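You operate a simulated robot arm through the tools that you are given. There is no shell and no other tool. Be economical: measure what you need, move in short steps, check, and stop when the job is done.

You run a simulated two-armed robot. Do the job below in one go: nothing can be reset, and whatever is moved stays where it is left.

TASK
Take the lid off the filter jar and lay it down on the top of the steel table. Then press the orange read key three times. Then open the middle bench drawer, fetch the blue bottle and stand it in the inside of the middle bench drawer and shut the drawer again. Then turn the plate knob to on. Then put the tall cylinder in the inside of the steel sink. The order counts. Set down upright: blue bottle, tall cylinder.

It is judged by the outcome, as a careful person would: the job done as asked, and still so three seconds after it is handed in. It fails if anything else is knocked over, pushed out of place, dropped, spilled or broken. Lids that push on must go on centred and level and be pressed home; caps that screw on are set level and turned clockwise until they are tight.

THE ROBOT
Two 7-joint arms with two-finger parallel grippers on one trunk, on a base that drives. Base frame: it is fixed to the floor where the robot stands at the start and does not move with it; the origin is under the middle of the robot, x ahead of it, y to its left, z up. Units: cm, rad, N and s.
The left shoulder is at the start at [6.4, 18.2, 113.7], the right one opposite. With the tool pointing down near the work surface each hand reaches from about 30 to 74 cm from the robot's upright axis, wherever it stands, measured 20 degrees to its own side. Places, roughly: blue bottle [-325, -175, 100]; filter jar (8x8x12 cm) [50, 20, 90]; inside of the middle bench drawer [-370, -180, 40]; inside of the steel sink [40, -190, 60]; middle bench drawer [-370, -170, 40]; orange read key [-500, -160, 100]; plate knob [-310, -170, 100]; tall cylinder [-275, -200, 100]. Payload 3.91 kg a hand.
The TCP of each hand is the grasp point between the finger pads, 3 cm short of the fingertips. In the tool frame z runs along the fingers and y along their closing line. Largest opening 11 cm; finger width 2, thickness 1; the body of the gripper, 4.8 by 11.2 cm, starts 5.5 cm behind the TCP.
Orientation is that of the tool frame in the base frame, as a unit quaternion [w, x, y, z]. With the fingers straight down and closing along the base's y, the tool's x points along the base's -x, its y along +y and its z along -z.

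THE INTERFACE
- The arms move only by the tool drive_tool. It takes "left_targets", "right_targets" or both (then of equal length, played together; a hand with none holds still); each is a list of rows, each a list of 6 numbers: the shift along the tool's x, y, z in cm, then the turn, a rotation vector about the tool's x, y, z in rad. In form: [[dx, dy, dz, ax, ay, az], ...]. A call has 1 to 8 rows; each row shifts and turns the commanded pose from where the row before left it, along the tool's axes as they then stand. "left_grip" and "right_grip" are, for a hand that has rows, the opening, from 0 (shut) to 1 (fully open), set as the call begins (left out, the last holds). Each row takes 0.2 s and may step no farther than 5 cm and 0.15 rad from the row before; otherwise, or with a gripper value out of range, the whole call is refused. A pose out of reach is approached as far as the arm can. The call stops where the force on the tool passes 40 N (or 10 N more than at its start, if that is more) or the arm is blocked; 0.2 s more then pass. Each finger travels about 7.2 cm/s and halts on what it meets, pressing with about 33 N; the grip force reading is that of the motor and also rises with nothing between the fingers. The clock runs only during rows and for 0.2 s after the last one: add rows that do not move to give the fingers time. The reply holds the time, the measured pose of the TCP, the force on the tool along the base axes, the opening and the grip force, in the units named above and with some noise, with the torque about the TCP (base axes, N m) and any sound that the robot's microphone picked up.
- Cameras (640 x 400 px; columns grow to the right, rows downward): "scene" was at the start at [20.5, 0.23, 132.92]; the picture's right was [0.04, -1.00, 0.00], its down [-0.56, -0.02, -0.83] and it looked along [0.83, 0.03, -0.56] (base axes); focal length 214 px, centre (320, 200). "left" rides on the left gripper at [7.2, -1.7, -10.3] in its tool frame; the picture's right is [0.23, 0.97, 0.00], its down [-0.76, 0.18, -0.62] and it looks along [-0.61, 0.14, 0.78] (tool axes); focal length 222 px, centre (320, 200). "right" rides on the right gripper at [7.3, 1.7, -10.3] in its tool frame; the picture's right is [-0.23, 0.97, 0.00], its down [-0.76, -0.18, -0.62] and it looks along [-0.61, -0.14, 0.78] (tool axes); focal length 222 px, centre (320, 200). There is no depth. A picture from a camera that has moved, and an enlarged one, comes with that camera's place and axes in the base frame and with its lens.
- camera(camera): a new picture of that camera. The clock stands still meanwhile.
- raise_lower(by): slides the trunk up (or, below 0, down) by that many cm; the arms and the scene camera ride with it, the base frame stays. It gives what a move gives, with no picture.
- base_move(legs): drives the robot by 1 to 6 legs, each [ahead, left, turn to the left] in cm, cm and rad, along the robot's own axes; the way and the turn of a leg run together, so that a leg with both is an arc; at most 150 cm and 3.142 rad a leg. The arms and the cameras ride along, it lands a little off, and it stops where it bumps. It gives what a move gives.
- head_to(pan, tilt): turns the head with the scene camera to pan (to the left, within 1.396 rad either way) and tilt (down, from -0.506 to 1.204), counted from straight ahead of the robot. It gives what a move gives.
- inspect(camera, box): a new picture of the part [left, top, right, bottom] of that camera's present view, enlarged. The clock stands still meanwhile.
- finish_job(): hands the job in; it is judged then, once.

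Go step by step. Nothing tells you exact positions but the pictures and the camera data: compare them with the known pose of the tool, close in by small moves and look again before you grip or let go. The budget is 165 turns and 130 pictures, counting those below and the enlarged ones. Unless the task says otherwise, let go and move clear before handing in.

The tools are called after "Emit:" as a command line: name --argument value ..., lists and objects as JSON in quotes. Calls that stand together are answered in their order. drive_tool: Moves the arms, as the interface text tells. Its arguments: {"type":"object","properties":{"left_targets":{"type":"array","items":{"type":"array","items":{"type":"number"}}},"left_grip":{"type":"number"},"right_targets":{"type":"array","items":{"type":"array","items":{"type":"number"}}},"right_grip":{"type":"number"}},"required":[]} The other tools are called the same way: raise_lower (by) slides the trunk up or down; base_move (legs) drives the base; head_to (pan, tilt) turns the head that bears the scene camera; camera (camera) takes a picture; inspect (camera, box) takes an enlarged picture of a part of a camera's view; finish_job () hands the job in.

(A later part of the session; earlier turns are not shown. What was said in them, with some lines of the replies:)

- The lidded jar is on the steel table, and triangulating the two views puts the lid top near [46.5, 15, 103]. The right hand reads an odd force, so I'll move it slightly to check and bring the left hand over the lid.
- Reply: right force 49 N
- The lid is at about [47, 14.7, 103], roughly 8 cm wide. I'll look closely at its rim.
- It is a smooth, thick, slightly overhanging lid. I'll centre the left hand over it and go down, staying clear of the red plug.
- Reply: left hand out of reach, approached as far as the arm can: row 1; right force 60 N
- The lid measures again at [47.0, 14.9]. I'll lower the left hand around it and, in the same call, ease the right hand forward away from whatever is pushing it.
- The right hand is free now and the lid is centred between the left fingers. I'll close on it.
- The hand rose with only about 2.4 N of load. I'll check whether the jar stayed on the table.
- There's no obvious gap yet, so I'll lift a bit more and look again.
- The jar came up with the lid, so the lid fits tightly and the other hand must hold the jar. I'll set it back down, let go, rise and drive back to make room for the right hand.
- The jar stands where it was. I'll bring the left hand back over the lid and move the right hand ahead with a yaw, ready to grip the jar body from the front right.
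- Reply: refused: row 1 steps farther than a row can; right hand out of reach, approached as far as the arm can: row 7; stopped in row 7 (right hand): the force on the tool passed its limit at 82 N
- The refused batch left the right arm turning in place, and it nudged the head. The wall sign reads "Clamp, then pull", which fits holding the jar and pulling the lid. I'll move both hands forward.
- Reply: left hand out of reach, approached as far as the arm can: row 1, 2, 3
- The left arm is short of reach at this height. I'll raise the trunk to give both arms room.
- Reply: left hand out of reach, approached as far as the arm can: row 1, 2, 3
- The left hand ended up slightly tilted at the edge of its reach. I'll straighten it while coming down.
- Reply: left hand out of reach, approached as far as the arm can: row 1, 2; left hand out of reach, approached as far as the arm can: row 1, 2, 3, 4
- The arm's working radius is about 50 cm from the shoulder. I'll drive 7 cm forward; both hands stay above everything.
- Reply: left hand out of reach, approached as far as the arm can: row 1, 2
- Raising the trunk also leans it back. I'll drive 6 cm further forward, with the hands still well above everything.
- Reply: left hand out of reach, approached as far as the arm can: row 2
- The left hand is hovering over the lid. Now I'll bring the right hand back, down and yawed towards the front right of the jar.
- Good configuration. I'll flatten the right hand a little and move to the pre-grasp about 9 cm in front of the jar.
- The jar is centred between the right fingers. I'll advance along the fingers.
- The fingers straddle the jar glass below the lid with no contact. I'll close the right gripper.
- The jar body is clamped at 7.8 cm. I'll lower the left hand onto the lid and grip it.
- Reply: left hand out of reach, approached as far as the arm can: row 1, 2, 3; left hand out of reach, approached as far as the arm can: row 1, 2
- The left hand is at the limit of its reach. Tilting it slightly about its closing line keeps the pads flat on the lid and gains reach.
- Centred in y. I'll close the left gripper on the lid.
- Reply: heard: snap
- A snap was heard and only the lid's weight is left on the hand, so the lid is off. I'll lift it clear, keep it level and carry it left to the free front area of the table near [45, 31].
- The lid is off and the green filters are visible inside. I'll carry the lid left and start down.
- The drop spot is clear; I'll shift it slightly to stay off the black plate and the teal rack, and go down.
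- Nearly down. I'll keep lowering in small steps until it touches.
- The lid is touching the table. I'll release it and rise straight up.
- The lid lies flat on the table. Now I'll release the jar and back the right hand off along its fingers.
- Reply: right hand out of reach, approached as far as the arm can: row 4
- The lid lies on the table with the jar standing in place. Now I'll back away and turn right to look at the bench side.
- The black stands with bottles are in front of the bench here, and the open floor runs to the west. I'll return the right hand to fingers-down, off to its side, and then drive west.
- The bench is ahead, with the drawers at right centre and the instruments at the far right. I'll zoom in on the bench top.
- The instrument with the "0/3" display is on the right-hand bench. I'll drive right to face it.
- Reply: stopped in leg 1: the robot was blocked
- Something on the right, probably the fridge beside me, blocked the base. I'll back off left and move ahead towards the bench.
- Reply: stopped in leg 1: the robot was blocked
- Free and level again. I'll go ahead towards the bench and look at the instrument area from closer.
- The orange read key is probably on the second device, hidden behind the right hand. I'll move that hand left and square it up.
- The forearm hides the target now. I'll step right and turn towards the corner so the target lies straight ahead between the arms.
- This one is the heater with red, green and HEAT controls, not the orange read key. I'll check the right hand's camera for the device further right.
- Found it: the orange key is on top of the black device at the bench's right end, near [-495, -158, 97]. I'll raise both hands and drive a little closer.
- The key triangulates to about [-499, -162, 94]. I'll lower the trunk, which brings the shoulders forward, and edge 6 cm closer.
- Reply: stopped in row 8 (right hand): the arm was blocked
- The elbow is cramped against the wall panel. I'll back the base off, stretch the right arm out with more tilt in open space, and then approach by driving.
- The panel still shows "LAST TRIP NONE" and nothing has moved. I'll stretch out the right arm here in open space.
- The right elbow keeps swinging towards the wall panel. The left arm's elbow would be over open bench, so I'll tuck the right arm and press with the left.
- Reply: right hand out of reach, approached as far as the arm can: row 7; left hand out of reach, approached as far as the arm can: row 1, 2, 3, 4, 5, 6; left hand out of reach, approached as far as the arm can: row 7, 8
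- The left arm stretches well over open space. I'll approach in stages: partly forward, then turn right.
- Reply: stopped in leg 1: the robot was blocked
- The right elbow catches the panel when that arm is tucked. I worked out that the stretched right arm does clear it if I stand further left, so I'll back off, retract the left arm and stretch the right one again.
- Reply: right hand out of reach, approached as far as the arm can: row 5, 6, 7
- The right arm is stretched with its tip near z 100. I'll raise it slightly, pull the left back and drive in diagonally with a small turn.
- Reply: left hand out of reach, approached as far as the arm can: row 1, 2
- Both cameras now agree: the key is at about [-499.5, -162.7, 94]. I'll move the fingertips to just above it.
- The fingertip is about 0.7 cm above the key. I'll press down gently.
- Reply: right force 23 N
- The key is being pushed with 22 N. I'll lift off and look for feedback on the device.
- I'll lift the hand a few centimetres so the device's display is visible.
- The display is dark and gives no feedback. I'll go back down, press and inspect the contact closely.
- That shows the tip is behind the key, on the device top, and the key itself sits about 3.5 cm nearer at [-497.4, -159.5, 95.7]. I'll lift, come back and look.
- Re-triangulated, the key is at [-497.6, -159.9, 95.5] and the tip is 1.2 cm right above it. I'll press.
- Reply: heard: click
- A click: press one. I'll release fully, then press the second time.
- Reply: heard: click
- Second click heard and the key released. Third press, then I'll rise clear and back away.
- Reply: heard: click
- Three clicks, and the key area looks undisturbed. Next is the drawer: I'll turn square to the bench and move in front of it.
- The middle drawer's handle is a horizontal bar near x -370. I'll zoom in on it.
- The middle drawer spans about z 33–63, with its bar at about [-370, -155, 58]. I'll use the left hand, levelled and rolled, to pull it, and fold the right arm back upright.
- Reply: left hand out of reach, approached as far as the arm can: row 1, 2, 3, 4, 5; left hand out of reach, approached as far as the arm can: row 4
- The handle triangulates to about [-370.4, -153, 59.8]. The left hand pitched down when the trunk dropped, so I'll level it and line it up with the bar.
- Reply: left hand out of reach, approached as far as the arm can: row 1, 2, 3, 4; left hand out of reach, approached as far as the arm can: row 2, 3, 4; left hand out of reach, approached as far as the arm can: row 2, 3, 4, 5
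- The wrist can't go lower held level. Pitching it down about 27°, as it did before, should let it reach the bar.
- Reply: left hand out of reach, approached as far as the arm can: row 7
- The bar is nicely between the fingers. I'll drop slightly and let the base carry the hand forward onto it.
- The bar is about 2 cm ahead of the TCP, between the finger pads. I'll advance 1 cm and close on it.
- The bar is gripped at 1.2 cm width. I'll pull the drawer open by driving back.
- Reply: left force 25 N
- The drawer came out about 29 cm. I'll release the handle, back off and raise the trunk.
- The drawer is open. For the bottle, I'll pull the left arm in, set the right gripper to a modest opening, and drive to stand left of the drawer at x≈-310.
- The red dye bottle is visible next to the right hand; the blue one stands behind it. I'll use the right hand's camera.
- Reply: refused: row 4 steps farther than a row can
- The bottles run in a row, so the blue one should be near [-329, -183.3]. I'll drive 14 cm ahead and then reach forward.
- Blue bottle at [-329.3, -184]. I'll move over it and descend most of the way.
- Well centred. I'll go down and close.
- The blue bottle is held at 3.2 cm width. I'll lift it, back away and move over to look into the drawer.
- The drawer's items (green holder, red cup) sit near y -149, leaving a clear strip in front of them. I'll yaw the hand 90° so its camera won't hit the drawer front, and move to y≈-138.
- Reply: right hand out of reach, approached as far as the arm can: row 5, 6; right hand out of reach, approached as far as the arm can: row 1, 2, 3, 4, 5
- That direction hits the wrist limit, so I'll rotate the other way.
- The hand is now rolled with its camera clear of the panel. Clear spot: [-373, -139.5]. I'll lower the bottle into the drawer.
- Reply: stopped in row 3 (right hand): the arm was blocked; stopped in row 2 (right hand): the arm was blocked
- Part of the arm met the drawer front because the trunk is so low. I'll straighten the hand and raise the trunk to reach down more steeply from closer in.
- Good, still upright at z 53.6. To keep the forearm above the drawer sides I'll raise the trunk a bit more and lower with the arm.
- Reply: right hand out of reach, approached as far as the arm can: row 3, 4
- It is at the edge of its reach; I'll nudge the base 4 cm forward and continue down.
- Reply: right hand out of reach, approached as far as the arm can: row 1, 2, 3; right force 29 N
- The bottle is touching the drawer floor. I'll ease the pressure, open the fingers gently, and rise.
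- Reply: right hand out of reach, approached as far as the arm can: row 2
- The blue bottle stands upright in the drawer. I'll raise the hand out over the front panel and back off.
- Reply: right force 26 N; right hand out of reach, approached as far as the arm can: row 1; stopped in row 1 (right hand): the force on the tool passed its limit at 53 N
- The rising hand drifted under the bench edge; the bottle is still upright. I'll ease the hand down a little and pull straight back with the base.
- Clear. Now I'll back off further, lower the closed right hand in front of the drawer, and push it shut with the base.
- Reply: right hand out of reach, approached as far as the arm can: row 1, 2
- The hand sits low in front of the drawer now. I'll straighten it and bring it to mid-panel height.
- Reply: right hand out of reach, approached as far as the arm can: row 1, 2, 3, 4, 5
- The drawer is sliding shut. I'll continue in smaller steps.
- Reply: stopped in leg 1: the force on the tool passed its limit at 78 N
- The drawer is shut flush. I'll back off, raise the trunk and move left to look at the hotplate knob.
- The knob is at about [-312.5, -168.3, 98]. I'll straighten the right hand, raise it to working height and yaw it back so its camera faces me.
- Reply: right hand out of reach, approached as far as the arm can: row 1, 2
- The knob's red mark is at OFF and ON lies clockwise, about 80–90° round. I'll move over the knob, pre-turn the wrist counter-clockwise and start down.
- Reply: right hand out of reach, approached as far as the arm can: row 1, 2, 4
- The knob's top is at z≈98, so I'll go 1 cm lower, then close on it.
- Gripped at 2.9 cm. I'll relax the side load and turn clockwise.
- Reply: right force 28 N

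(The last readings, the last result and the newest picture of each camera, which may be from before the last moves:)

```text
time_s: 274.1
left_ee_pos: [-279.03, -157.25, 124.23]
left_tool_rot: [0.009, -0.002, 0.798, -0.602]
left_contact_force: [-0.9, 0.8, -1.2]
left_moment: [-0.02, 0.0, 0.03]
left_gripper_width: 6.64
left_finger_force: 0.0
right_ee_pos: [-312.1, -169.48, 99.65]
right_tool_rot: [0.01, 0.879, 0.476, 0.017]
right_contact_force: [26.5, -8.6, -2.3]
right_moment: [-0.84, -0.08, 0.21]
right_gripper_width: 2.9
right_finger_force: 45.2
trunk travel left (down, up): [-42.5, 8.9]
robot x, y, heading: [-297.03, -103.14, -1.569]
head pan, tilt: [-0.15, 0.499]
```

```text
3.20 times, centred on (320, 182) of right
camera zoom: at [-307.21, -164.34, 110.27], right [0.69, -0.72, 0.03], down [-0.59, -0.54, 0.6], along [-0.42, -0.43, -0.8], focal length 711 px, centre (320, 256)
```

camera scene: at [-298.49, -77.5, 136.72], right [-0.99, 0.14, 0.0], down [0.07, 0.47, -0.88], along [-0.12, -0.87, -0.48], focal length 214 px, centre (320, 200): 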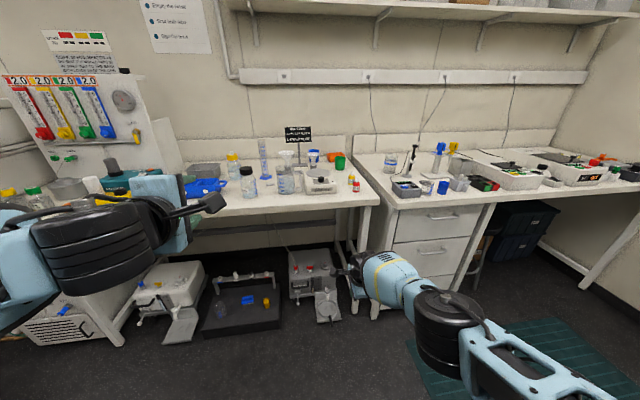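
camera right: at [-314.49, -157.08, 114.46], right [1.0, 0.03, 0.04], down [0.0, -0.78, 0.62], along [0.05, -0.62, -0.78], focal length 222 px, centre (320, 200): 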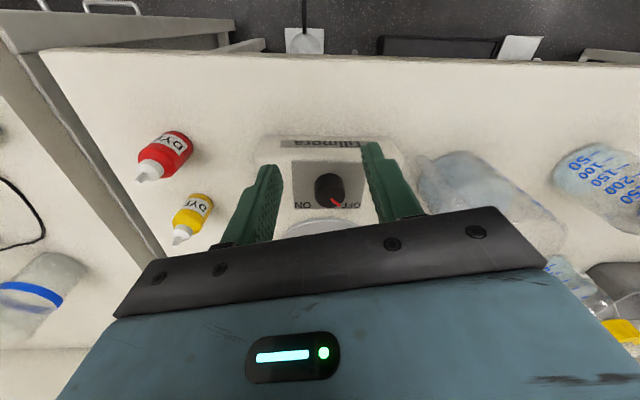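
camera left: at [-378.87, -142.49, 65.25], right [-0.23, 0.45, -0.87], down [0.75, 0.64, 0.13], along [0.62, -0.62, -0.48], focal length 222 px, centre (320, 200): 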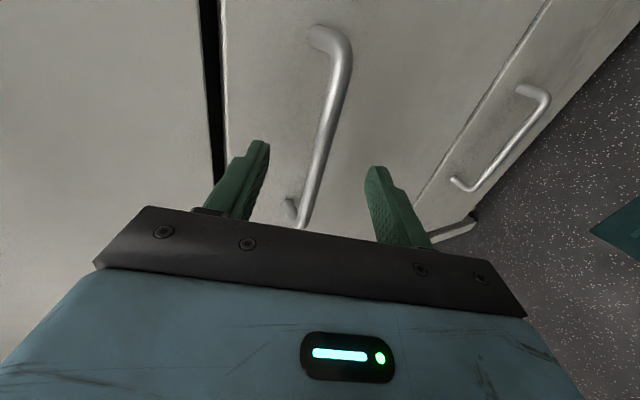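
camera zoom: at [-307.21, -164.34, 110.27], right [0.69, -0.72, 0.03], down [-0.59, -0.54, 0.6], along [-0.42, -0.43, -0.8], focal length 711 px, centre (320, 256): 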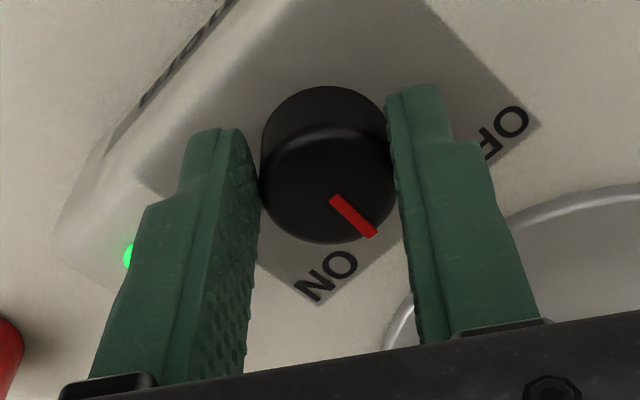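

The plate's green lamp is on already. I'll turn on until the mark points fully at ON.

Emit:
drive_tool --right_targets '[[0.22, 0.33, 0, 0, 0, 0.12], [0, 0, 0, 0, 0, 0.14], [0, 0, 0, 0, 0, 0.14], [0, 0, 0, 0, 0, 0.14], [0, 0, 0, 0, 0, 0.1]]'

Emit:
inspect --camera "right" --box '[220, 120, 420, 245]'

```text
time_s: 275.3
left_ee_pos: [-279.36, -157.27, 124.26]
left_tool_rot: [0.01, -0.002, 0.798, -0.602]
left_contact_force: [0.2, 0.1, 1.1]
left_moment: [-0.01, -0.02, 0.03]
left_gripper_width: 6.61
left_finger_force: 0.0
right_ee_pos: [-311.84, -169.8, 99.62]
right_tool_rot: [0.011, 0.983, 0.183, 0.02]
right_contact_force: [9.5, -15.2, -6.3]
right_moment: [-0.93, 0.4, 0.18]
right_gripper_width: 2.89
right_finger_force: 45.3
trunk travel left (down, up): [-42.5, 8.9]
robot x, y, heading: [-296.94, -102.69, -1.558]
head pan, tilt: [-0.15, 0.499]
stopped in row 5 (right hand): the force on the tool passed its limit at 41 N (the readings are from after the stop); the commanded pose is now the measured one
```

```text
3.20 times, centred on (320, 182) of right
camera zoom: at [-305.0, -168.65, 110.41], right [0.14, -0.99, 0.02], down [-0.8, -0.1, 0.59], along [-0.58, -0.1, -0.81], focal length 711 px, centre (320, 256)
```

zoom: 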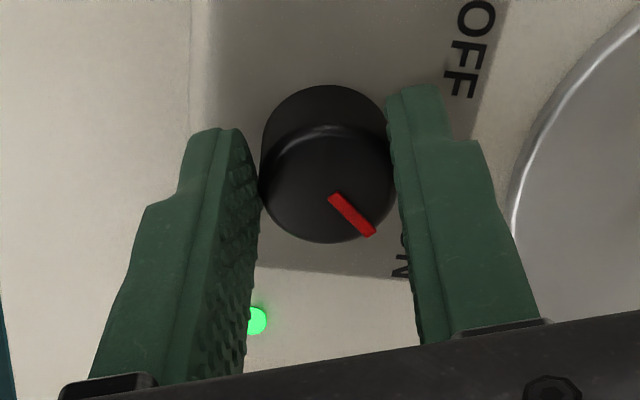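

The mark now points to ON, the lamp is lit and it reached its stop. I'll release with a small opening and lift off.

Emit:
drive_tool --right_targets '[[0, 0, 0, 0, 0, 0], [0, 0, 0, 0, 0, 0], [0, 0, -1, 0, 0, 0], [0, 0, -3, 0, 0, 0], [0, 0, -4, 0, 0, 0], [0, 0, -4, 0, 0, 0]]' --right_grip 0.34

Emit:
base_move --legs '[[-40, 0, 0]]'

Emit:
camera --camera "scene"

```text
time_s: 276.7
left_ee_pos: [-279.38, -157.03, 124.45]
left_tool_rot: [0.008, -0.001, 0.798, -0.602]
left_contact_force: [-0.3, 0.3, 0.0]
left_moment: [-0.04, -0.01, -0.01]
left_gripper_width: 6.61
left_finger_force: 0.1
right_ee_pos: [-312.61, -169.54, 111.96]
right_tool_rot: [0.008, 0.983, 0.181, 0.02]
right_contact_force: [-0.2, 1.0, 0.2]
right_moment: [0.01, -0.02, -0.02]
right_gripper_width: 3.71
right_finger_force: 0.2
trunk travel left (down, up): [-42.5, 8.9]
robot x, y, heading: [-297.1, -102.76, -1.561]
head pan, tilt: [-0.15, 0.499]
```

```text
time_s: 279.2
left_ee_pos: [-279.95, -117.61, 124.34]
left_tool_rot: [0.009, -0.001, 0.798, -0.603]
left_contact_force: [-0.5, 0.3, 0.4]
left_moment: [0.0, -0.01, -0.01]
left_gripper_width: 6.59
left_finger_force: 0.1
right_ee_pos: [-313.26, -129.92, 111.91]
right_tool_rot: [0.009, 0.984, 0.178, 0.018]
right_contact_force: [0.3, -0.6, -0.6]
right_moment: [-0.03, -0.01, 0.0]
right_gripper_width: 3.73
right_finger_force: 0.1
trunk travel left (down, up): [-42.5, 8.9]
robot x, y, heading: [-297.36, -63.63, -1.568]
head pan, tilt: [-0.15, 0.499]
```

```text
9 pictures are left
camera scene: at [-298.43, -82.55, 136.73], right [-0.99, 0.14, 0.0], down [0.07, 0.47, -0.88], along [-0.13, -0.87, -0.48], focal length 214 px, centre (320, 200)
```

scene: 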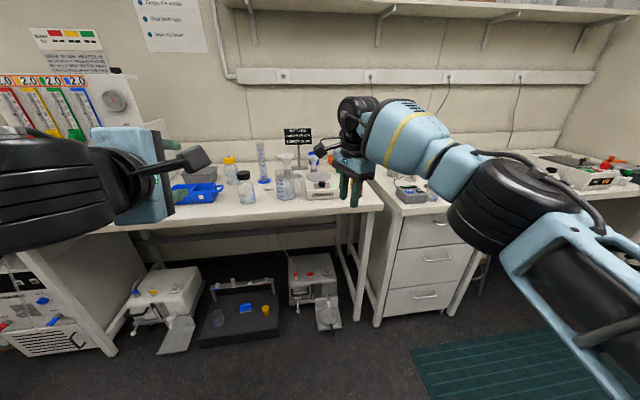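

The plate is on. Next is the tall cylinder near [-283.5, -193], about 20 cm tall. I'll yaw the right hand back, raise and open it, and shift the base left.

Emit:
drive_tool --right_targets '[[0, 0, -0.8, 0, 0, -0.149], [0, 0, -0.8, 0, 0, -0.149], [0, 0, -0.8, 0, 0, -0.149], [0, 0, -0.8, 0, 0, -0.149], [0, 0, -0.8, 0, 0, -0.149], [0, 0, -0.8, 0, 0, -0.149], [0, 0, -0.8, 0, 0, -0.149], [0, 0, 0, 0, 0, -0.149]]' --right_grip 0.7

Emit:
drive_tool --right_targets '[[0, 0, 0, 0, -0.14, 0], [0, 0, 0, 0, -0.14, 0]]'

Emit:
base_move --legs '[[0, 17, 0], [44, 0, 0]]'

Emit:
camera --camera "right"

```text
time_s: 281.0
left_ee_pos: [-279.99, -117.8, 124.41]
left_tool_rot: [0.009, 0.0, 0.797, -0.604]
left_contact_force: [-0.6, -0.6, 0.3]
left_moment: [-0.02, 0.0, 0.01]
left_gripper_width: 6.6
left_finger_force: 0.1
right_ee_pos: [-313.52, -129.97, 117.48]
right_tool_rot: [0.019, 0.713, 0.701, 0.011]
right_contact_force: [-0.2, 0.1, -0.3]
right_moment: [-0.01, -0.06, 0.0]
right_gripper_width: 7.69
right_finger_force: 0.0
trunk travel left (down, up): [-42.5, 8.9]
robot x, y, heading: [-297.27, -63.14, -1.565]
head pan, tilt: [-0.15, 0.499]
```

```text
time_s: 281.6
left_ee_pos: [-279.76, -117.69, 124.4]
left_tool_rot: [0.007, -0.002, 0.798, -0.603]
left_contact_force: [0.5, 0.5, -0.7]
left_moment: [-0.02, 0.02, -0.03]
left_gripper_width: 6.59
left_finger_force: 0.0
right_ee_pos: [-313.17, -129.87, 117.67]
right_tool_rot: [0.117, 0.708, 0.691, -0.088]
right_contact_force: [0.3, 0.7, 0.6]
right_moment: [0.02, 0.0, -0.02]
right_gripper_width: 7.69
right_finger_force: 0.0
trunk travel left (down, up): [-42.5, 8.9]
robot x, y, heading: [-297.27, -63.38, -1.568]
head pan, tilt: [-0.15, 0.499]
```

```text
time_s: 286.0
left_ee_pos: [-262.63, -161.33, 124.47]
left_tool_rot: [0.006, 0.001, 0.798, -0.603]
left_contact_force: [0.1, 0.2, -0.1]
left_moment: [0.01, 0.03, 0.0]
left_gripper_width: 6.6
left_finger_force: 0.1
right_ee_pos: [-296.28, -173.33, 117.47]
right_tool_rot: [0.116, 0.71, 0.689, -0.089]
right_contact_force: [0.1, -0.5, -0.1]
right_moment: [0.02, 0.04, 0.03]
right_gripper_width: 7.7
right_finger_force: 0.1
trunk travel left (down, up): [-42.5, 8.9]
robot x, y, heading: [-279.53, -106.77, -1.575]
head pan, tilt: [-0.15, 0.499]
```

```text
8 pictures are left
camera right: at [-294.72, -163.48, 125.48], right [0.96, -0.24, 0.11], down [-0.22, -0.55, 0.81], along [-0.14, -0.8, -0.58], focal length 222 px, centre (320, 200)
```

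right: 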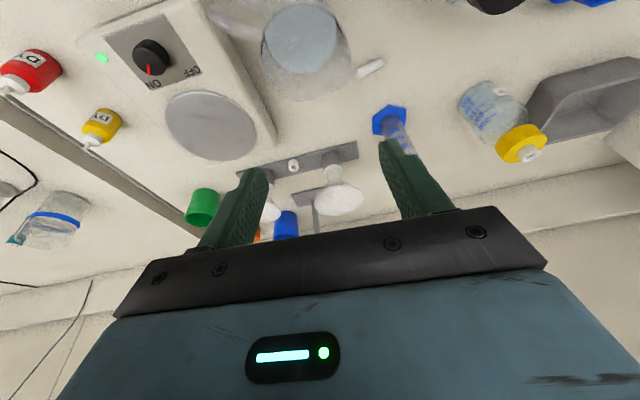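

The cylinder base is at about [-284.6, -192]. I'll drive 10 cm ahead and bring the hand over it.

Emit:
base_move --legs '[[10, 0, 0]]'

Emit:
drive_tool --right_targets '[[-1, 3, 0.3, 0, 0, 0], [-2, 3, 0.7, 0, 0, 0], [-2.6, 3, 1.0, 0, 0, 0], [-2.6, 3, 1.0, 0, 0, 0]]'

Emit:
camera --camera "right"

```text
time_s: 287.2
left_ee_pos: [-262.64, -170.93, 124.43]
left_tool_rot: [0.007, 0.002, 0.798, -0.603]
left_contact_force: [-0.1, -1.3, -0.3]
left_moment: [-0.02, -0.03, 0.0]
left_gripper_width: 6.63
left_finger_force: 0.2
right_ee_pos: [-296.15, -183.11, 117.61]
right_tool_rot: [0.117, 0.71, 0.689, -0.089]
right_contact_force: [0.6, 0.1, 0.7]
right_moment: [0.0, -0.01, 0.02]
right_gripper_width: 7.7
right_finger_force: 0.1
trunk travel left (down, up): [-42.5, 8.9]
robot x, y, heading: [-279.72, -116.9, -1.576]
head pan, tilt: [-0.15, 0.499]
```

```text
time_s: 288.2
left_ee_pos: [-262.5, -170.99, 124.35]
left_tool_rot: [0.007, 0.002, 0.797, -0.604]
left_contact_force: [0.7, 0.8, 0.9]
left_moment: [0.02, 0.0, -0.02]
left_gripper_width: 6.6
left_finger_force: 0.1
right_ee_pos: [-287.59, -187.37, 115.39]
right_tool_rot: [0.116, 0.709, 0.69, -0.089]
right_contact_force: [0.8, 0.0, 0.3]
right_moment: [0.0, 0.0, 0.0]
right_gripper_width: 7.69
right_finger_force: 0.0
right hand out of reach, approached as far as the arm can: row 3, 4
trunk travel left (down, up): [-42.5, 8.9]
robot x, y, heading: [-279.83, -117.04, -1.57]
head pan, tilt: [-0.15, 0.499]
```

```text
7 pictures are left
camera right: at [-286.11, -177.45, 123.55], right [0.97, -0.24, 0.1], down [-0.22, -0.55, 0.81], along [-0.14, -0.8, -0.58], focal length 222 px, centre (320, 200)
```

right: 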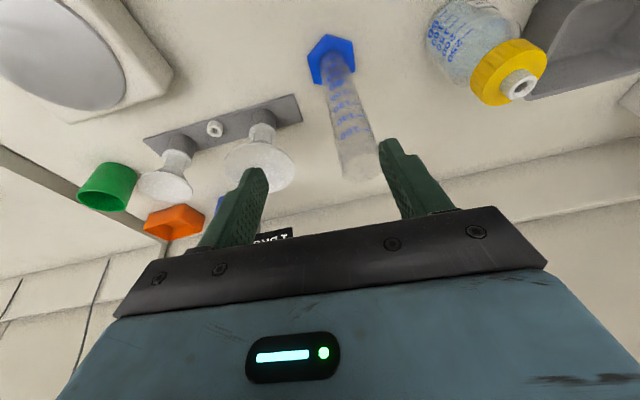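

Cylinder axis at [-284.7, -192], top z 110. I'll nudge the base 5 cm forward and 3 cm left, then descend around the tube.

Emit:
base_move --legs '[[4.7, 3, 0]]'

Emit:
drive_tool --right_targets '[[0, 0, 0, 0, 0, 0]]'

```text
time_s: 289.1
left_ee_pos: [-259.72, -175.79, 124.41]
left_tool_rot: [0.006, 0.003, 0.797, -0.603]
left_contact_force: [-0.8, -0.2, 1.0]
left_moment: [0.02, -0.01, -0.02]
left_gripper_width: 6.59
left_finger_force: 0.1
right_ee_pos: [-284.86, -191.97, 115.66]
right_tool_rot: [0.117, 0.71, 0.689, -0.089]
right_contact_force: [0.3, -0.2, -0.5]
right_moment: [-0.01, -0.02, -0.02]
right_gripper_width: 7.7
right_finger_force: 0.0
trunk travel left (down, up): [-42.5, 8.9]
robot x, y, heading: [-276.97, -121.91, -1.574]
head pan, tilt: [-0.15, 0.499]
```

```text
time_s: 289.5
left_ee_pos: [-259.85, -175.58, 124.48]
left_tool_rot: [0.008, 0.002, 0.797, -0.604]
left_contact_force: [-0.3, 0.3, 0.1]
left_moment: [-0.01, 0.0, 0.06]
left_gripper_width: 6.61
left_finger_force: 0.1
right_ee_pos: [-284.88, -191.93, 115.59]
right_tool_rot: [0.117, 0.71, 0.688, -0.089]
right_contact_force: [0.5, 0.1, 0.1]
right_moment: [-0.01, -0.02, 0.04]
right_gripper_width: 7.7
right_finger_force: 0.0
trunk travel left (down, up): [-42.5, 8.9]
robot x, y, heading: [-276.73, -121.33, -1.569]
head pan, tilt: [-0.15, 0.499]
```

Emit:
drive_tool --right_targets '[[0.82, -0.1, 2.75, 0, 0, 0], [0.82, -0.1, 2.75, 0, 0, 0], [0.8, -0.1, 2.7, 0, 0, 0], [0, 0, 0, 0, 0, 0]]'

Emit:
camera --camera "right"

```text
time_s: 290.5
left_ee_pos: [-259.77, -175.57, 124.48]
left_tool_rot: [0.006, 0.003, 0.798, -0.603]
left_contact_force: [0.4, -0.3, 0.4]
left_moment: [0.0, 0.0, 0.0]
left_gripper_width: 6.62
left_finger_force: 0.1
right_ee_pos: [-284.48, -193.47, 107.3]
right_tool_rot: [0.116, 0.71, 0.689, -0.089]
right_contact_force: [1.0, 0.1, 0.1]
right_moment: [0.02, 0.05, 0.02]
right_gripper_width: 7.71
right_finger_force: 0.0
right hand out of reach, approached as far as the arm can: row 1, 2, 3
trunk travel left (down, up): [-42.5, 8.9]
robot x, y, heading: [-277.05, -121.22, -1.573]
head pan, tilt: [-0.15, 0.499]
```

```text
6 pictures are left
camera right: at [-282.89, -183.61, 115.36], right [0.96, -0.24, 0.11], down [-0.22, -0.55, 0.81], along [-0.14, -0.8, -0.58], focal length 222 px, centre (320, 200)
```

right: 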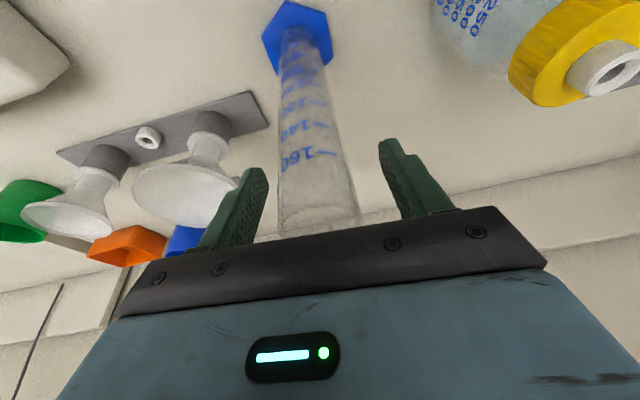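

The hand sits 1.7 cm too far back. I'll pull it forward slightly and check the pose before closing.

Emit:
drive_tool --right_targets '[[0.9, -0.1, -0.26, 0, 0, 0], [0.9, -0.1, -0.26, 0, 0, 0], [0, 0, 0, 0, 0, 0]]'

```text
time_s: 291.3
left_ee_pos: [-259.8, -175.77, 124.47]
left_tool_rot: [0.006, 0.001, 0.798, -0.603]
left_contact_force: [0.0, -0.7, 0.9]
left_moment: [-0.03, 0.0, -0.01]
left_gripper_width: 6.62
left_finger_force: 0.1
right_ee_pos: [-284.06, -193.29, 107.58]
right_tool_rot: [0.116, 0.71, 0.689, -0.09]
right_contact_force: [-0.6, 0.4, -0.1]
right_moment: [0.0, 0.02, 0.0]
right_gripper_width: 7.68
right_finger_force: 0.1
right hand out of reach, approached as far as the arm can: row 1, 2
trunk travel left (down, up): [-42.5, 8.9]
robot x, y, heading: [-277.26, -121.21, -1.574]
head pan, tilt: [-0.15, 0.499]
```

Emit:
base_move --legs '[[-2.0, -0.6, 0]]'

```text
time_s: 292.1
left_ee_pos: [-260.26, -173.94, 124.34]
left_tool_rot: [0.006, 0.002, 0.798, -0.602]
left_contact_force: [0.2, -0.1, 0.1]
left_moment: [0.0, 0.0, 0.01]
left_gripper_width: 6.6
left_finger_force: 0.1
right_ee_pos: [-284.64, -191.61, 107.41]
right_tool_rot: [0.115, 0.71, 0.689, -0.089]
right_contact_force: [-0.6, 0.6, -0.1]
right_moment: [0.0, -0.03, 0.02]
right_gripper_width: 7.7
right_finger_force: 0.0
trunk travel left (down, up): [-42.5, 8.9]
robot x, y, heading: [-277.63, -119.02, -1.574]
head pan, tilt: [-0.15, 0.499]
```

Now centred. I'll close on the tube and lift slightly.

Emit:
drive_tool --right_targets '[[0, 0, 0, 0, 0, 0], [0, 0, 0, 0, 0, 0], [0, 0, 0, 0, 0, 0], [0, 0, 0, 0, 0, 0], [0, 0, 0, 0, 0, 0]]' --right_grip 0.1

Emit:
raise_lower --by 7

Emit:
camera --camera "right"

```text
time_s: 293.3
left_ee_pos: [-260.38, -173.8, 124.44]
left_tool_rot: [0.006, 0.002, 0.798, -0.603]
left_contact_force: [-0.3, 0.2, -0.3]
left_moment: [0.0, -0.03, 0.01]
left_gripper_width: 6.6
left_finger_force: 0.0
right_ee_pos: [-284.72, -191.39, 107.67]
right_tool_rot: [0.116, 0.71, 0.689, -0.089]
right_contact_force: [-1.8, -0.8, 3.7]
right_moment: [-0.09, 0.47, -0.01]
right_gripper_width: 3.81
right_finger_force: 33.4
trunk travel left (down, up): [-42.5, 8.9]
robot x, y, heading: [-277.11, -119.39, -1.568]
head pan, tilt: [-0.15, 0.499]
```

```text
time_s: 294.4
left_ee_pos: [-260.31, -173.9, 131.13]
left_tool_rot: [0.007, 0.002, 0.799, -0.601]
left_contact_force: [0.3, -0.8, -1.1]
left_moment: [0.01, -0.01, 0.01]
left_gripper_width: 6.6
left_finger_force: 0.1
right_ee_pos: [-284.69, -188.5, 127.84]
right_tool_rot: [0.182, 0.696, 0.678, -0.153]
right_contact_force: [-0.2, -0.5, -0.7]
right_moment: [0.03, 0.03, -0.04]
right_gripper_width: 3.79
right_finger_force: 33.1
trunk travel left (down, up): [-49.5, 1.9]
robot x, y, heading: [-277.64, -119.59, -1.571]
head pan, tilt: [-0.15, 0.499]
```

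```text
5 pictures are left
camera right: at [-283.18, -177.39, 133.72], right [0.96, -0.22, 0.15], down [-0.23, -0.39, 0.89], along [-0.14, -0.9, -0.42], focal length 222 px, centre (320, 200)
```

right: 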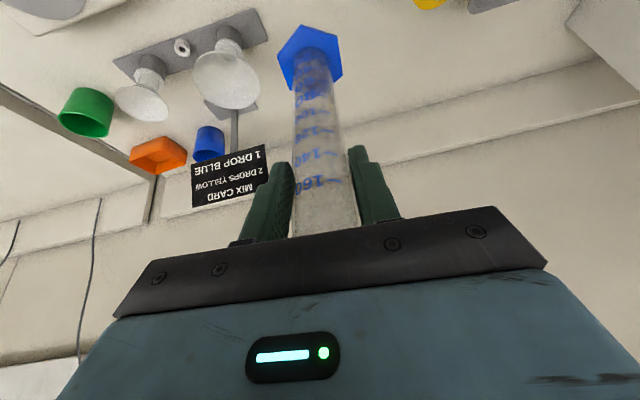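

The cylinder is held at 3.8 cm width and lifted clear. I'll back well away from the bench and drive east to the sink.

Emit:
base_move --legs '[[-100, 0, 0], [0, 115, 0], [0, 112, 0]]'

Emit:
head_to --pan 0.5 --tilt 0.5

Emit:
camera --camera "scene"

```text
time_s: 319.0
left_ee_pos: [-34.77, -74.39, 131.46]
left_tool_rot: [0.008, 0.0, 0.797, -0.603]
left_contact_force: [-0.3, -0.4, -0.2]
left_moment: [0.01, -0.05, 0.0]
left_gripper_width: 6.59
left_finger_force: 0.0
right_ee_pos: [-59.1, -89.12, 128.03]
right_tool_rot: [0.185, 0.694, 0.679, -0.154]
right_contact_force: [0.1, 0.0, -0.6]
right_moment: [0.01, 0.01, 0.0]
right_gripper_width: 3.75
right_finger_force: 33.5
trunk travel left (down, up): [-49.5, 1.9]
robot x, y, heading: [-52.23, -20.14, -1.57]
head pan, tilt: [-0.15, 0.499]
```

```text
time_s: 320.0
left_ee_pos: [-34.88, -74.44, 131.38]
left_tool_rot: [0.007, 0.001, 0.797, -0.603]
left_contact_force: [0.6, -0.7, -0.3]
left_moment: [0.0, -0.01, 0.0]
left_gripper_width: 6.59
left_finger_force: 0.0
right_ee_pos: [-59.16, -89.09, 128.05]
right_tool_rot: [0.184, 0.694, 0.679, -0.154]
right_contact_force: [0.3, 0.8, -1.3]
right_moment: [0.01, 0.01, 0.01]
right_gripper_width: 3.81
right_finger_force: 32.8
trunk travel left (down, up): [-49.5, 1.9]
robot x, y, heading: [-52.45, -20.01, -1.563]
head pan, tilt: [0.499, 0.499]
```

```text
4 pictures are left
camera scene: at [-47.62, -31.81, 145.24], right [-0.88, -0.48, 0.0], down [-0.23, 0.42, -0.88], along [0.42, -0.77, -0.48], focal length 214 px, centre (320, 200)
```

scene: 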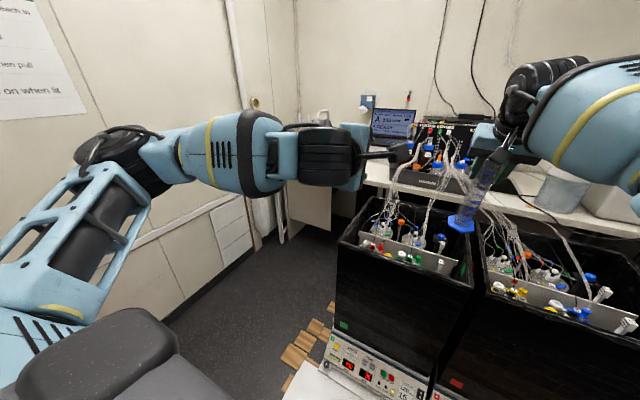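

There is a passage between the stand (edge x≈-19, floor blocks near x 0) and the wall (x≈84). I'll stretch the left arm forward to pull in its elbow, then drive a curved path into it.

Emit:
drive_tool --left_targets '[[0, -1.9, 3.82, 0, 0, 0], [0, -1.9, 3.82, 0, 0, 0], [0, -1.9, 3.82, 0, 0, 0], [0, -1.9, 3.82, 0, 0, 0], [0, -1.9, 3.82, 0, 0, 0]]' --left_grip 0

Emit:
base_move --legs '[[10, 42, 0], [28, 44, 0], [32, 2, 0]]'

Emit:
head_to --pan 0.05 --tilt 0.65

Emit:
camera --camera "scene"

```text
time_s: 321.2
left_ee_pos: [-29.16, -91.5, 133.43]
left_tool_rot: [0.007, 0.001, 0.798, -0.603]
left_contact_force: [0.0, 0.1, 0.3]
left_moment: [-0.01, 0.01, 0.04]
left_gripper_width: 0.01
left_finger_force: 32.7
left hand out of reach, approached as far as the arm can: row 4, 5
right_ee_pos: [-59.05, -89.14, 127.94]
right_tool_rot: [0.183, 0.694, 0.679, -0.155]
right_contact_force: [1.4, -0.2, -0.6]
right_moment: [0.05, 0.05, 0.01]
right_gripper_width: 3.79
right_finger_force: 33.3
trunk travel left (down, up): [-49.5, 1.9]
robot x, y, heading: [-52.23, -20.05, -1.57]
head pan, tilt: [0.499, 0.499]
```

```text
time_s: 331.3
left_ee_pos: [59.62, -161.73, 133.45]
left_tool_rot: [0.006, 0.002, 0.798, -0.603]
left_contact_force: [0.5, -0.6, 0.9]
left_moment: [0.0, 0.03, -0.03]
left_gripper_width: 0.01
left_finger_force: 32.9
right_ee_pos: [29.68, -159.39, 127.96]
right_tool_rot: [0.184, 0.695, 0.678, -0.154]
right_contact_force: [-0.4, -0.5, -0.4]
right_moment: [0.04, -0.01, 0.02]
right_gripper_width: 3.77
right_finger_force: 33.2
trunk travel left (down, up): [-49.5, 1.9]
robot x, y, heading: [36.68, -90.45, -1.57]
head pan, tilt: [0.499, 0.499]
```

```text
time_s: 332.2
left_ee_pos: [59.79, -161.63, 133.6]
left_tool_rot: [0.007, 0.001, 0.797, -0.604]
left_contact_force: [0.8, 0.2, -0.7]
left_moment: [0.01, 0.01, 0.0]
left_gripper_width: 0.01
left_finger_force: 32.7
right_ee_pos: [29.85, -159.18, 127.98]
right_tool_rot: [0.183, 0.695, 0.678, -0.153]
right_contact_force: [-0.2, 0.0, -0.6]
right_moment: [-0.01, 0.0, 0.03]
right_gripper_width: 3.75
right_finger_force: 32.9
trunk travel left (down, up): [-49.5, 1.9]
robot x, y, heading: [36.98, -89.86, -1.571]
head pan, tilt: [0.051, 0.649]
```

```text
3 pictures are left
camera scene: at [37.52, -102.63, 143.91], right [-1.0, -0.05, 0.0], down [-0.03, 0.6, -0.8], along [0.04, -0.8, -0.6], focal length 214 px, centre (320, 200)
```

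scene: 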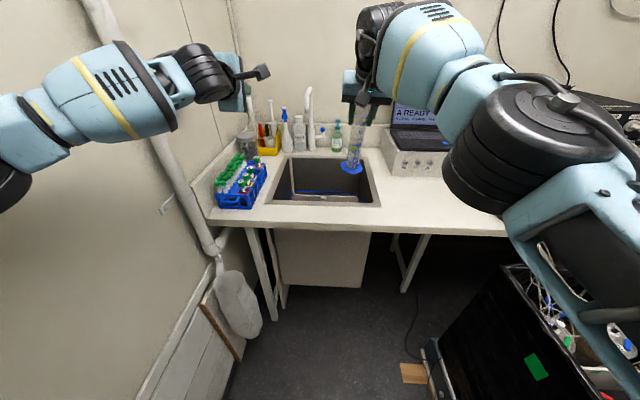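

The sink opening spans about x 16–61, y -174 to -215, rim z≈90. I'll set the cylinder upright again in the hand, shift it slightly, and drive forward over the sink.

Emit:
drive_tool --right_targets '[[0, 1.5, 0, 0, 0.095, 0], [0, 1.5, 0, 0, 0.095, 0], [0, 0, 0, 0, 0, 0]]'

Emit:
base_move --legs '[[28, 0, 0]]'

```text
time_s: 333.0
left_ee_pos: [59.78, -161.7, 133.49]
left_tool_rot: [0.008, 0.0, 0.798, -0.603]
left_contact_force: [-0.1, -0.4, 0.2]
left_moment: [0.02, 0.01, -0.01]
left_gripper_width: 0.0
left_finger_force: 32.8
right_ee_pos: [30.13, -155.69, 126.13]
right_tool_rot: [0.118, 0.706, 0.693, -0.088]
right_contact_force: [0.3, -0.8, 0.3]
right_moment: [0.0, 0.0, 0.01]
right_gripper_width: 3.72
right_finger_force: 32.9
right hand out of reach, approached as far as the arm can: row 1, 2
trunk travel left (down, up): [-49.5, 1.9]
robot x, y, heading: [36.57, -89.85, -1.572]
head pan, tilt: [0.051, 0.649]
```

```text
time_s: 335.1
left_ee_pos: [59.83, -189.37, 133.47]
left_tool_rot: [0.01, -0.001, 0.797, -0.604]
left_contact_force: [0.2, -0.6, -0.4]
left_moment: [-0.01, 0.0, 0.0]
left_gripper_width: 0.0
left_finger_force: 32.8
right_ee_pos: [29.9, -183.58, 126.65]
right_tool_rot: [0.122, 0.705, 0.693, -0.088]
right_contact_force: [0.6, 0.6, -1.1]
right_moment: [-0.01, 0.0, -0.03]
right_gripper_width: 3.76
right_finger_force: 33.3
trunk travel left (down, up): [-49.5, 1.9]
robot x, y, heading: [36.9, -118.53, -1.566]
head pan, tilt: [0.051, 0.649]
stopped in leg 1: the robot was blocked; the commanded pose is now the measured one
```

The base met something at y -118.5, so I'll back off 1 cm. The hand is over the sink; I'll lower with the arm while easing slightly back-wards into the basin.

Emit:
base_move --legs '[[-1, 0, 0]]'

Emit:
drive_tool --right_targets '[[0.4, 0.2, 4.0, 0, 0, 0], [0.4, 0.2, 4.0, 0, 0, 0], [0.4, 0.2, 4.0, 0, 0, 0], [0.6, 0.1, 4.0, 0, 0, 0], [0.6, 0.1, 4.0, 0, 0, 0], [0, 0, 0, 0, 0, 0]]'

Emit:
camera --camera "scene"

```text
time_s: 335.8
left_ee_pos: [59.89, -189.17, 133.07]
left_tool_rot: [0.009, 0.0, 0.799, -0.601]
left_contact_force: [-1.0, -0.7, 0.1]
left_moment: [0.0, 0.01, 0.02]
left_gripper_width: 0.0
left_finger_force: 32.8
right_ee_pos: [30.03, -183.49, 126.21]
right_tool_rot: [0.118, 0.706, 0.692, -0.087]
right_contact_force: [0.5, -0.6, -0.7]
right_moment: [0.02, 0.0, 0.0]
right_gripper_width: 3.71
right_finger_force: 32.7
trunk travel left (down, up): [-49.5, 1.9]
robot x, y, heading: [36.9, -117.71, -1.565]
head pan, tilt: [0.051, 0.649]
```

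```text
time_s: 337.2
left_ee_pos: [59.97, -189.09, 133.13]
left_tool_rot: [0.008, -0.001, 0.799, -0.601]
left_contact_force: [-0.3, -1.0, 0.7]
left_moment: [0.01, -0.02, -0.01]
left_gripper_width: 0.0
left_finger_force: 33.0
right_ee_pos: [31.66, -186.43, 106.5]
right_tool_rot: [0.119, 0.706, 0.693, -0.088]
right_contact_force: [-0.2, -0.4, 0.2]
right_moment: [0.01, 0.0, 0.01]
right_gripper_width: 3.73
right_finger_force: 33.2
right hand out of reach, approached as far as the arm can: row 5
trunk travel left (down, up): [-49.5, 1.9]
robot x, y, heading: [36.64, -117.69, -1.568]
head pan, tilt: [0.051, 0.649]
```

```text
2 pictures are left
camera scene: at [37.5, -130.14, 143.91], right [-1.0, -0.05, 0.0], down [-0.03, 0.6, -0.8], along [0.04, -0.8, -0.6], focal length 214 px, centre (320, 200)
```

scene: 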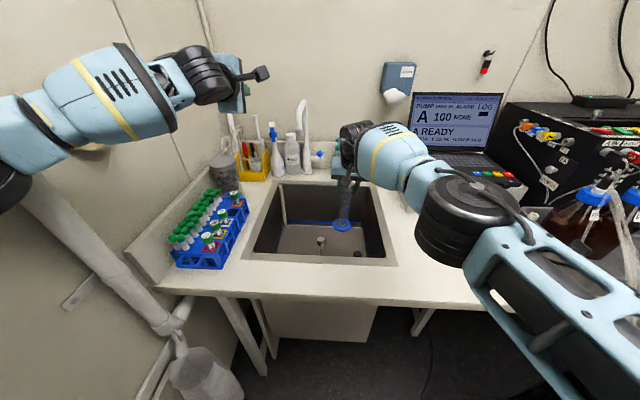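

Emit:
inspect --camera "scene" --box '[240, 170, 400, 275]'

```text
3.81 times, centred on (320, 222) of scene
camera zoom: at [37.5, -130.14, 143.91], right [-1.0, -0.05, 0.0], down [-0.03, 0.6, -0.8], along [0.04, -0.8, -0.6], focal length 817 px, centre (320, 114)
```

zoom: 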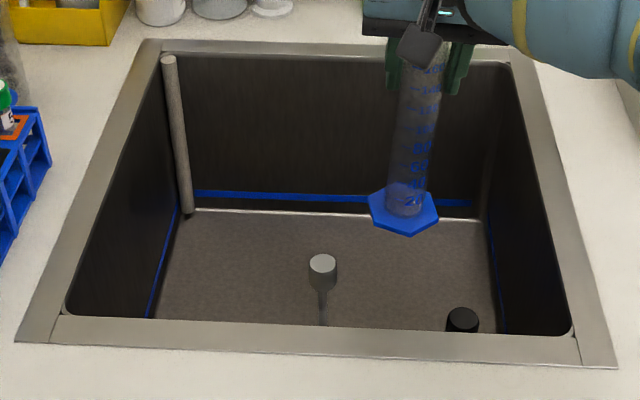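

I see the basin: a post at about [40, -194] and a black cap at about [24, -194], with clear floor (z≈64) at [32, -188]. I'll keep lowering straight down there.

Emit:
drive_tool --right_targets '[[1.1, -0.1, 3.8, 0, 0, 0], [1.1, -0.1, 3.8, 0, 0, 0], [1.1, -0.1, 3.8, 0, 0, 0], [1.1, -0.1, 3.8, 0, 0, 0], [0, 0, 0, 0, 0, 0]]'

```text
time_s: 338.4
left_ee_pos: [59.99, -189.23, 133.15]
left_tool_rot: [0.007, 0.001, 0.799, -0.601]
left_contact_force: [0.1, -1.3, -0.2]
left_moment: [0.01, -0.04, -0.01]
left_gripper_width: 0.0
left_finger_force: 33.3
right_ee_pos: [31.37, -184.4, 90.08]
right_tool_rot: [0.119, 0.706, 0.693, -0.088]
right_contact_force: [0.3, -0.8, -1.3]
right_moment: [0.0, 0.01, -0.01]
right_gripper_width: 3.73
right_finger_force: 33.6
right hand out of reach, approached as far as the arm can: row 2, 3, 4
trunk travel left (down, up): [-49.5, 1.9]
robot x, y, heading: [36.85, -117.62, -1.568]
head pan, tilt: [0.051, 0.649]
```

Emit:
drive_tool --right_targets '[[-1.9, 0, 0.6, 0, 0, 0], [-1.9, 0, 0.6, 0, 0, 0], [0, 0, 0, 0, 0, 0]]'

```text
time_s: 339.2
left_ee_pos: [60.02, -189.26, 133.09]
left_tool_rot: [0.008, -0.001, 0.799, -0.601]
left_contact_force: [0.1, 0.4, -0.3]
left_moment: [0.0, 0.0, -0.02]
left_gripper_width: 0.0
left_finger_force: 33.5
right_ee_pos: [30.91, -184.5, 89.86]
right_tool_rot: [0.119, 0.705, 0.694, -0.087]
right_contact_force: [0.2, -0.7, -0.9]
right_moment: [0.0, -0.02, 0.02]
right_gripper_width: 3.73
right_finger_force: 32.8
right hand out of reach, approached as far as the arm can: row 1, 2
trunk travel left (down, up): [-49.5, 1.9]
robot x, y, heading: [36.71, -117.75, -1.566]
head pan, tilt: [0.051, 0.649]
```

Emit:
raise_lower --by -4

```text
time_s: 339.8
left_ee_pos: [59.58, -189.14, 129.47]
left_tool_rot: [0.009, 0.001, 0.803, -0.595]
left_contact_force: [0.5, 0.8, -0.1]
left_moment: [0.02, -0.01, -0.03]
left_gripper_width: 0.0
left_finger_force: 33.1
right_ee_pos: [31.19, -183.38, 83.26]
right_tool_rot: [0.099, 0.706, 0.698, -0.066]
right_contact_force: [-0.6, -2.3, 16.6]
right_moment: [0.18, 0.53, 0.02]
right_gripper_width: 3.68
right_finger_force: 32.9
trunk travel left (down, up): [-47.0, 4.4]
robot x, y, heading: [36.88, -118.04, -1.568]
head pan, tilt: [0.051, 0.649]
stopped: the force on the tool passed its limit at 82 N (the readings are from after the stop); the commanded pose is now the measured one
```

The base edge has touched the sink floor (force under the cylinder, no moment from the camera side). I'll ease up, restore the exact grasp tilt so it stands upright, and settle it.

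Emit:
drive_tool --right_targets '[[-0.15, 0, -0.6, 0, 0, 0], [0, 0, 0, 0, -0.055, 0], [0, 0, 0, 0, 0, 0]]'

Emit:
drive_tool --right_targets '[[0.06, 0, 0.2, 0, 0, 0], [0.06, 0, 0.2, 0, 0, 0]]'

```text
time_s: 340.6
left_ee_pos: [59.55, -188.91, 129.57]
left_tool_rot: [0.01, 0.001, 0.803, -0.596]
left_contact_force: [-0.5, -0.6, -0.7]
left_moment: [0.0, -0.01, -0.02]
left_gripper_width: 0.02
left_finger_force: 33.7
right_ee_pos: [31.27, -184.09, 83.39]
right_tool_rot: [0.117, 0.705, 0.695, -0.085]
right_contact_force: [0.4, 0.2, -0.4]
right_moment: [0.03, 0.01, 0.02]
right_gripper_width: 3.67
right_finger_force: 32.8
right hand out of reach, approached as far as the arm can: row 2
trunk travel left (down, up): [-47.0, 4.4]
robot x, y, heading: [36.75, -117.43, -1.567]
head pan, tilt: [0.051, 0.649]
```

```text
time_s: 341.2
left_ee_pos: [59.67, -188.91, 129.66]
left_tool_rot: [0.01, 0.001, 0.803, -0.596]
left_contact_force: [0.2, 0.6, 0.3]
left_moment: [-0.02, 0.01, 0.02]
left_gripper_width: 0.0
left_finger_force: 32.4
right_ee_pos: [31.43, -184.09, 83.11]
right_tool_rot: [0.118, 0.705, 0.694, -0.083]
right_contact_force: [-0.6, -0.4, 0.3]
right_moment: [-0.01, 0.01, 0.01]
right_gripper_width: 3.65
right_finger_force: 33.3
trunk travel left (down, up): [-47.0, 4.4]
robot x, y, heading: [36.71, -117.46, -1.568]
head pan, tilt: [0.051, 0.649]
```

Upright again and just off the floor; I'll lower in small steps to touch.

Emit:
drive_tool --right_targets '[[0.06, 0, 0.2, 0, 0, 0], [0.06, 0, 0.2, 0, 0, 0]]'

```text
time_s: 341.8
left_ee_pos: [59.67, -188.98, 129.89]
left_tool_rot: [0.009, 0.001, 0.803, -0.596]
left_contact_force: [1.1, -0.3, 0.1]
left_moment: [0.02, -0.02, 0.0]
left_gripper_width: 0.02
left_finger_force: 33.0
right_ee_pos: [31.32, -184.16, 82.78]
right_tool_rot: [0.117, 0.705, 0.694, -0.085]
right_contact_force: [-1.0, -3.5, 10.9]
right_moment: [1.63, -0.22, 0.11]
right_gripper_width: 3.59
right_finger_force: 32.9
trunk travel left (down, up): [-47.0, 4.4]
robot x, y, heading: [36.83, -117.7, -1.568]
head pan, tilt: [0.051, 0.649]
```

The last contact has a moment pattern that suggests the hand's camera is brushing the sink rim, with the cylinder at floor level too (it touched at about this height before). I'll open the fingers gently here.

Emit:
drive_tool --right_targets '[[-0.03, 0, -0.1, 0, 0, 0], [0, 0, 0, 0, 0, 0], [0, 0, 0, 0, 0, 0], [0, 0, 0, 0, 0, 0]]' --right_grip 0.6

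```text
time_s: 342.8
left_ee_pos: [59.72, -188.94, 129.9]
left_tool_rot: [0.009, 0.0, 0.802, -0.597]
left_contact_force: [-0.4, 0.0, 0.0]
left_moment: [-0.03, 0.02, -0.01]
left_gripper_width: 0.04
left_finger_force: 33.3
right_ee_pos: [31.38, -184.24, 82.88]
right_tool_rot: [0.118, 0.705, 0.694, -0.087]
right_contact_force: [-4.5, -7.8, 7.9]
right_moment: [1.59, -0.39, 0.44]
right_gripper_width: 6.6
right_finger_force: 0.0
trunk travel left (down, up): [-47.0, 4.4]
robot x, y, heading: [36.65, -117.41, -1.57]
head pan, tilt: [0.051, 0.649]
```

Emit:
drive_tool --right_targets '[[-0.3, 0, -1, 0, 0, 0], [-0.6, 0.08, -1.9, 0, 0, 0], [-0.87, 0.1, -2.87, 0, 0, 0], [-0.87, 0.1, -2.87, 0, 0, 0]]'

```text
time_s: 343.8
left_ee_pos: [59.6, -188.89, 129.74]
left_tool_rot: [0.008, 0.001, 0.803, -0.596]
left_contact_force: [0.2, 0.0, -0.2]
left_moment: [0.0, -0.01, -0.02]
left_gripper_width: 0.0
left_finger_force: 32.8
right_ee_pos: [31.83, -186.12, 91.22]
right_tool_rot: [0.116, 0.704, 0.695, -0.084]
right_contact_force: [-0.5, -0.1, 1.2]
right_moment: [0.0, 0.0, 0.01]
right_gripper_width: 6.61
right_finger_force: 0.1
right hand out of reach, approached as far as the arm can: row 2, 3, 4
trunk travel left (down, up): [-47.0, 4.4]
robot x, y, heading: [36.81, -117.68, -1.568]
head pan, tilt: [0.051, 0.649]
```

The hand rose without load, so the cylinder stayed. I'll rise further, back away and take the final look.

Emit:
drive_tool --right_targets '[[-0.8, 0.1, -2.9, 0, 0, 0], [-0.8, 0.1, -2.9, 0, 0, 0], [-0.8, 0.1, -2.9, 0, 0, 0], [-0.8, 0.1, -2.9, 0, 0, 0], [-0.8, 0.1, -2.9, 0, 0, 0]]'

Emit:
base_move --legs '[[-20, 0, 0]]'

Emit:
inspect --camera "scene" --box '[200, 80, 460, 260]'

```text
time_s: 345.0
left_ee_pos: [59.51, -189.02, 129.69]
left_tool_rot: [0.009, 0.001, 0.802, -0.597]
left_contact_force: [0.4, -0.3, 0.4]
left_moment: [0.0, -0.02, 0.01]
left_gripper_width: 0.0
left_finger_force: 32.9
right_ee_pos: [32.22, -187.07, 106.19]
right_tool_rot: [0.116, 0.705, 0.694, -0.084]
right_contact_force: [-0.3, 0.2, -0.5]
right_moment: [-0.02, -0.01, 0.0]
right_gripper_width: 6.6
right_finger_force: 0.1
right hand out of reach, approached as far as the arm can: row 1, 2, 3
trunk travel left (down, up): [-47.0, 4.4]
robot x, y, heading: [37.16, -117.71, -1.569]
head pan, tilt: [0.051, 0.649]
```

```text
time_s: 346.6
left_ee_pos: [59.6, -169.85, 129.33]
left_tool_rot: [0.009, 0.001, 0.804, -0.594]
left_contact_force: [0.9, -0.1, 0.1]
left_moment: [0.03, 0.01, 0.0]
left_gripper_width: 0.02
left_finger_force: 33.0
right_ee_pos: [32.06, -167.76, 105.83]
right_tool_rot: [0.114, 0.706, 0.694, -0.084]
right_contact_force: [0.1, 0.1, 0.3]
right_moment: [0.0, -0.04, 0.0]
right_gripper_width: 6.61
right_finger_force: 0.1
trunk travel left (down, up): [-47.0, 4.4]
robot x, y, heading: [36.61, -97.96, -1.571]
head pan, tilt: [0.051, 0.649]
```

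```text
2.22 times, centred on (330, 170) of scene
camera zoom: at [37.37, -113.25, 140.96], right [-1.0, -0.05, 0.0], down [-0.03, 0.6, -0.8], along [0.04, -0.8, -0.6], focal length 477 px, centre (298, 267)
```

zoom: 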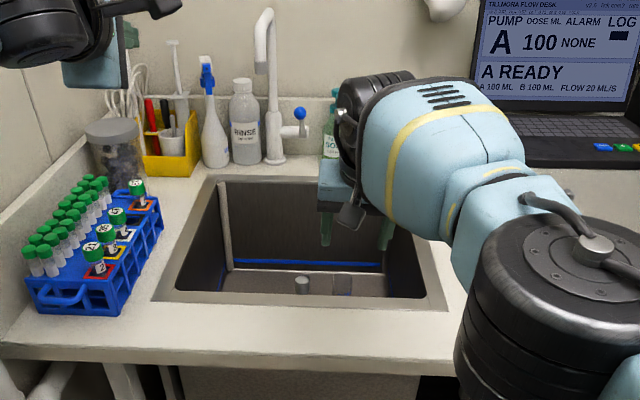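

The cylinder's tube top shows upright inside the sink at the expected spot, and both hands are clear. The whole sequence is complete, so I'll hand it in.

Emit:
finish_job

```text
The job is handed in.
```

I did all five steps in the order you gave and handed the job in; I have no verdict on it yet.

- **Filter jar lid:** it is off and lying flat on the steel table, and the jar is back in its place.
- **Read key:** I pressed it three times and heard a click each time. Before that, my fingertips pushed on the device's top just behind the key a couple of times, with no click and no visible effect. The device's display was dark when I looked before the counted presses.
- **Blue bottle:** it stood upright in the middle drawer when I let go. I pushed the drawer shut flush, but I didn't look inside after closing it.
- **Plate knob:** it points to ON and the green lamp is lit.
- **Tall cylinder:** it is in the sink. The last picture shows only the top of its tube, at the height and place expected if it is standing upright.

Along the way the robot bumped the fridge, the wall panel, the underside of the bench edge and the sink rim. I saw nothing knocked over or moved in the pictures I took afterwards, but I did not photograph every one of those spots.
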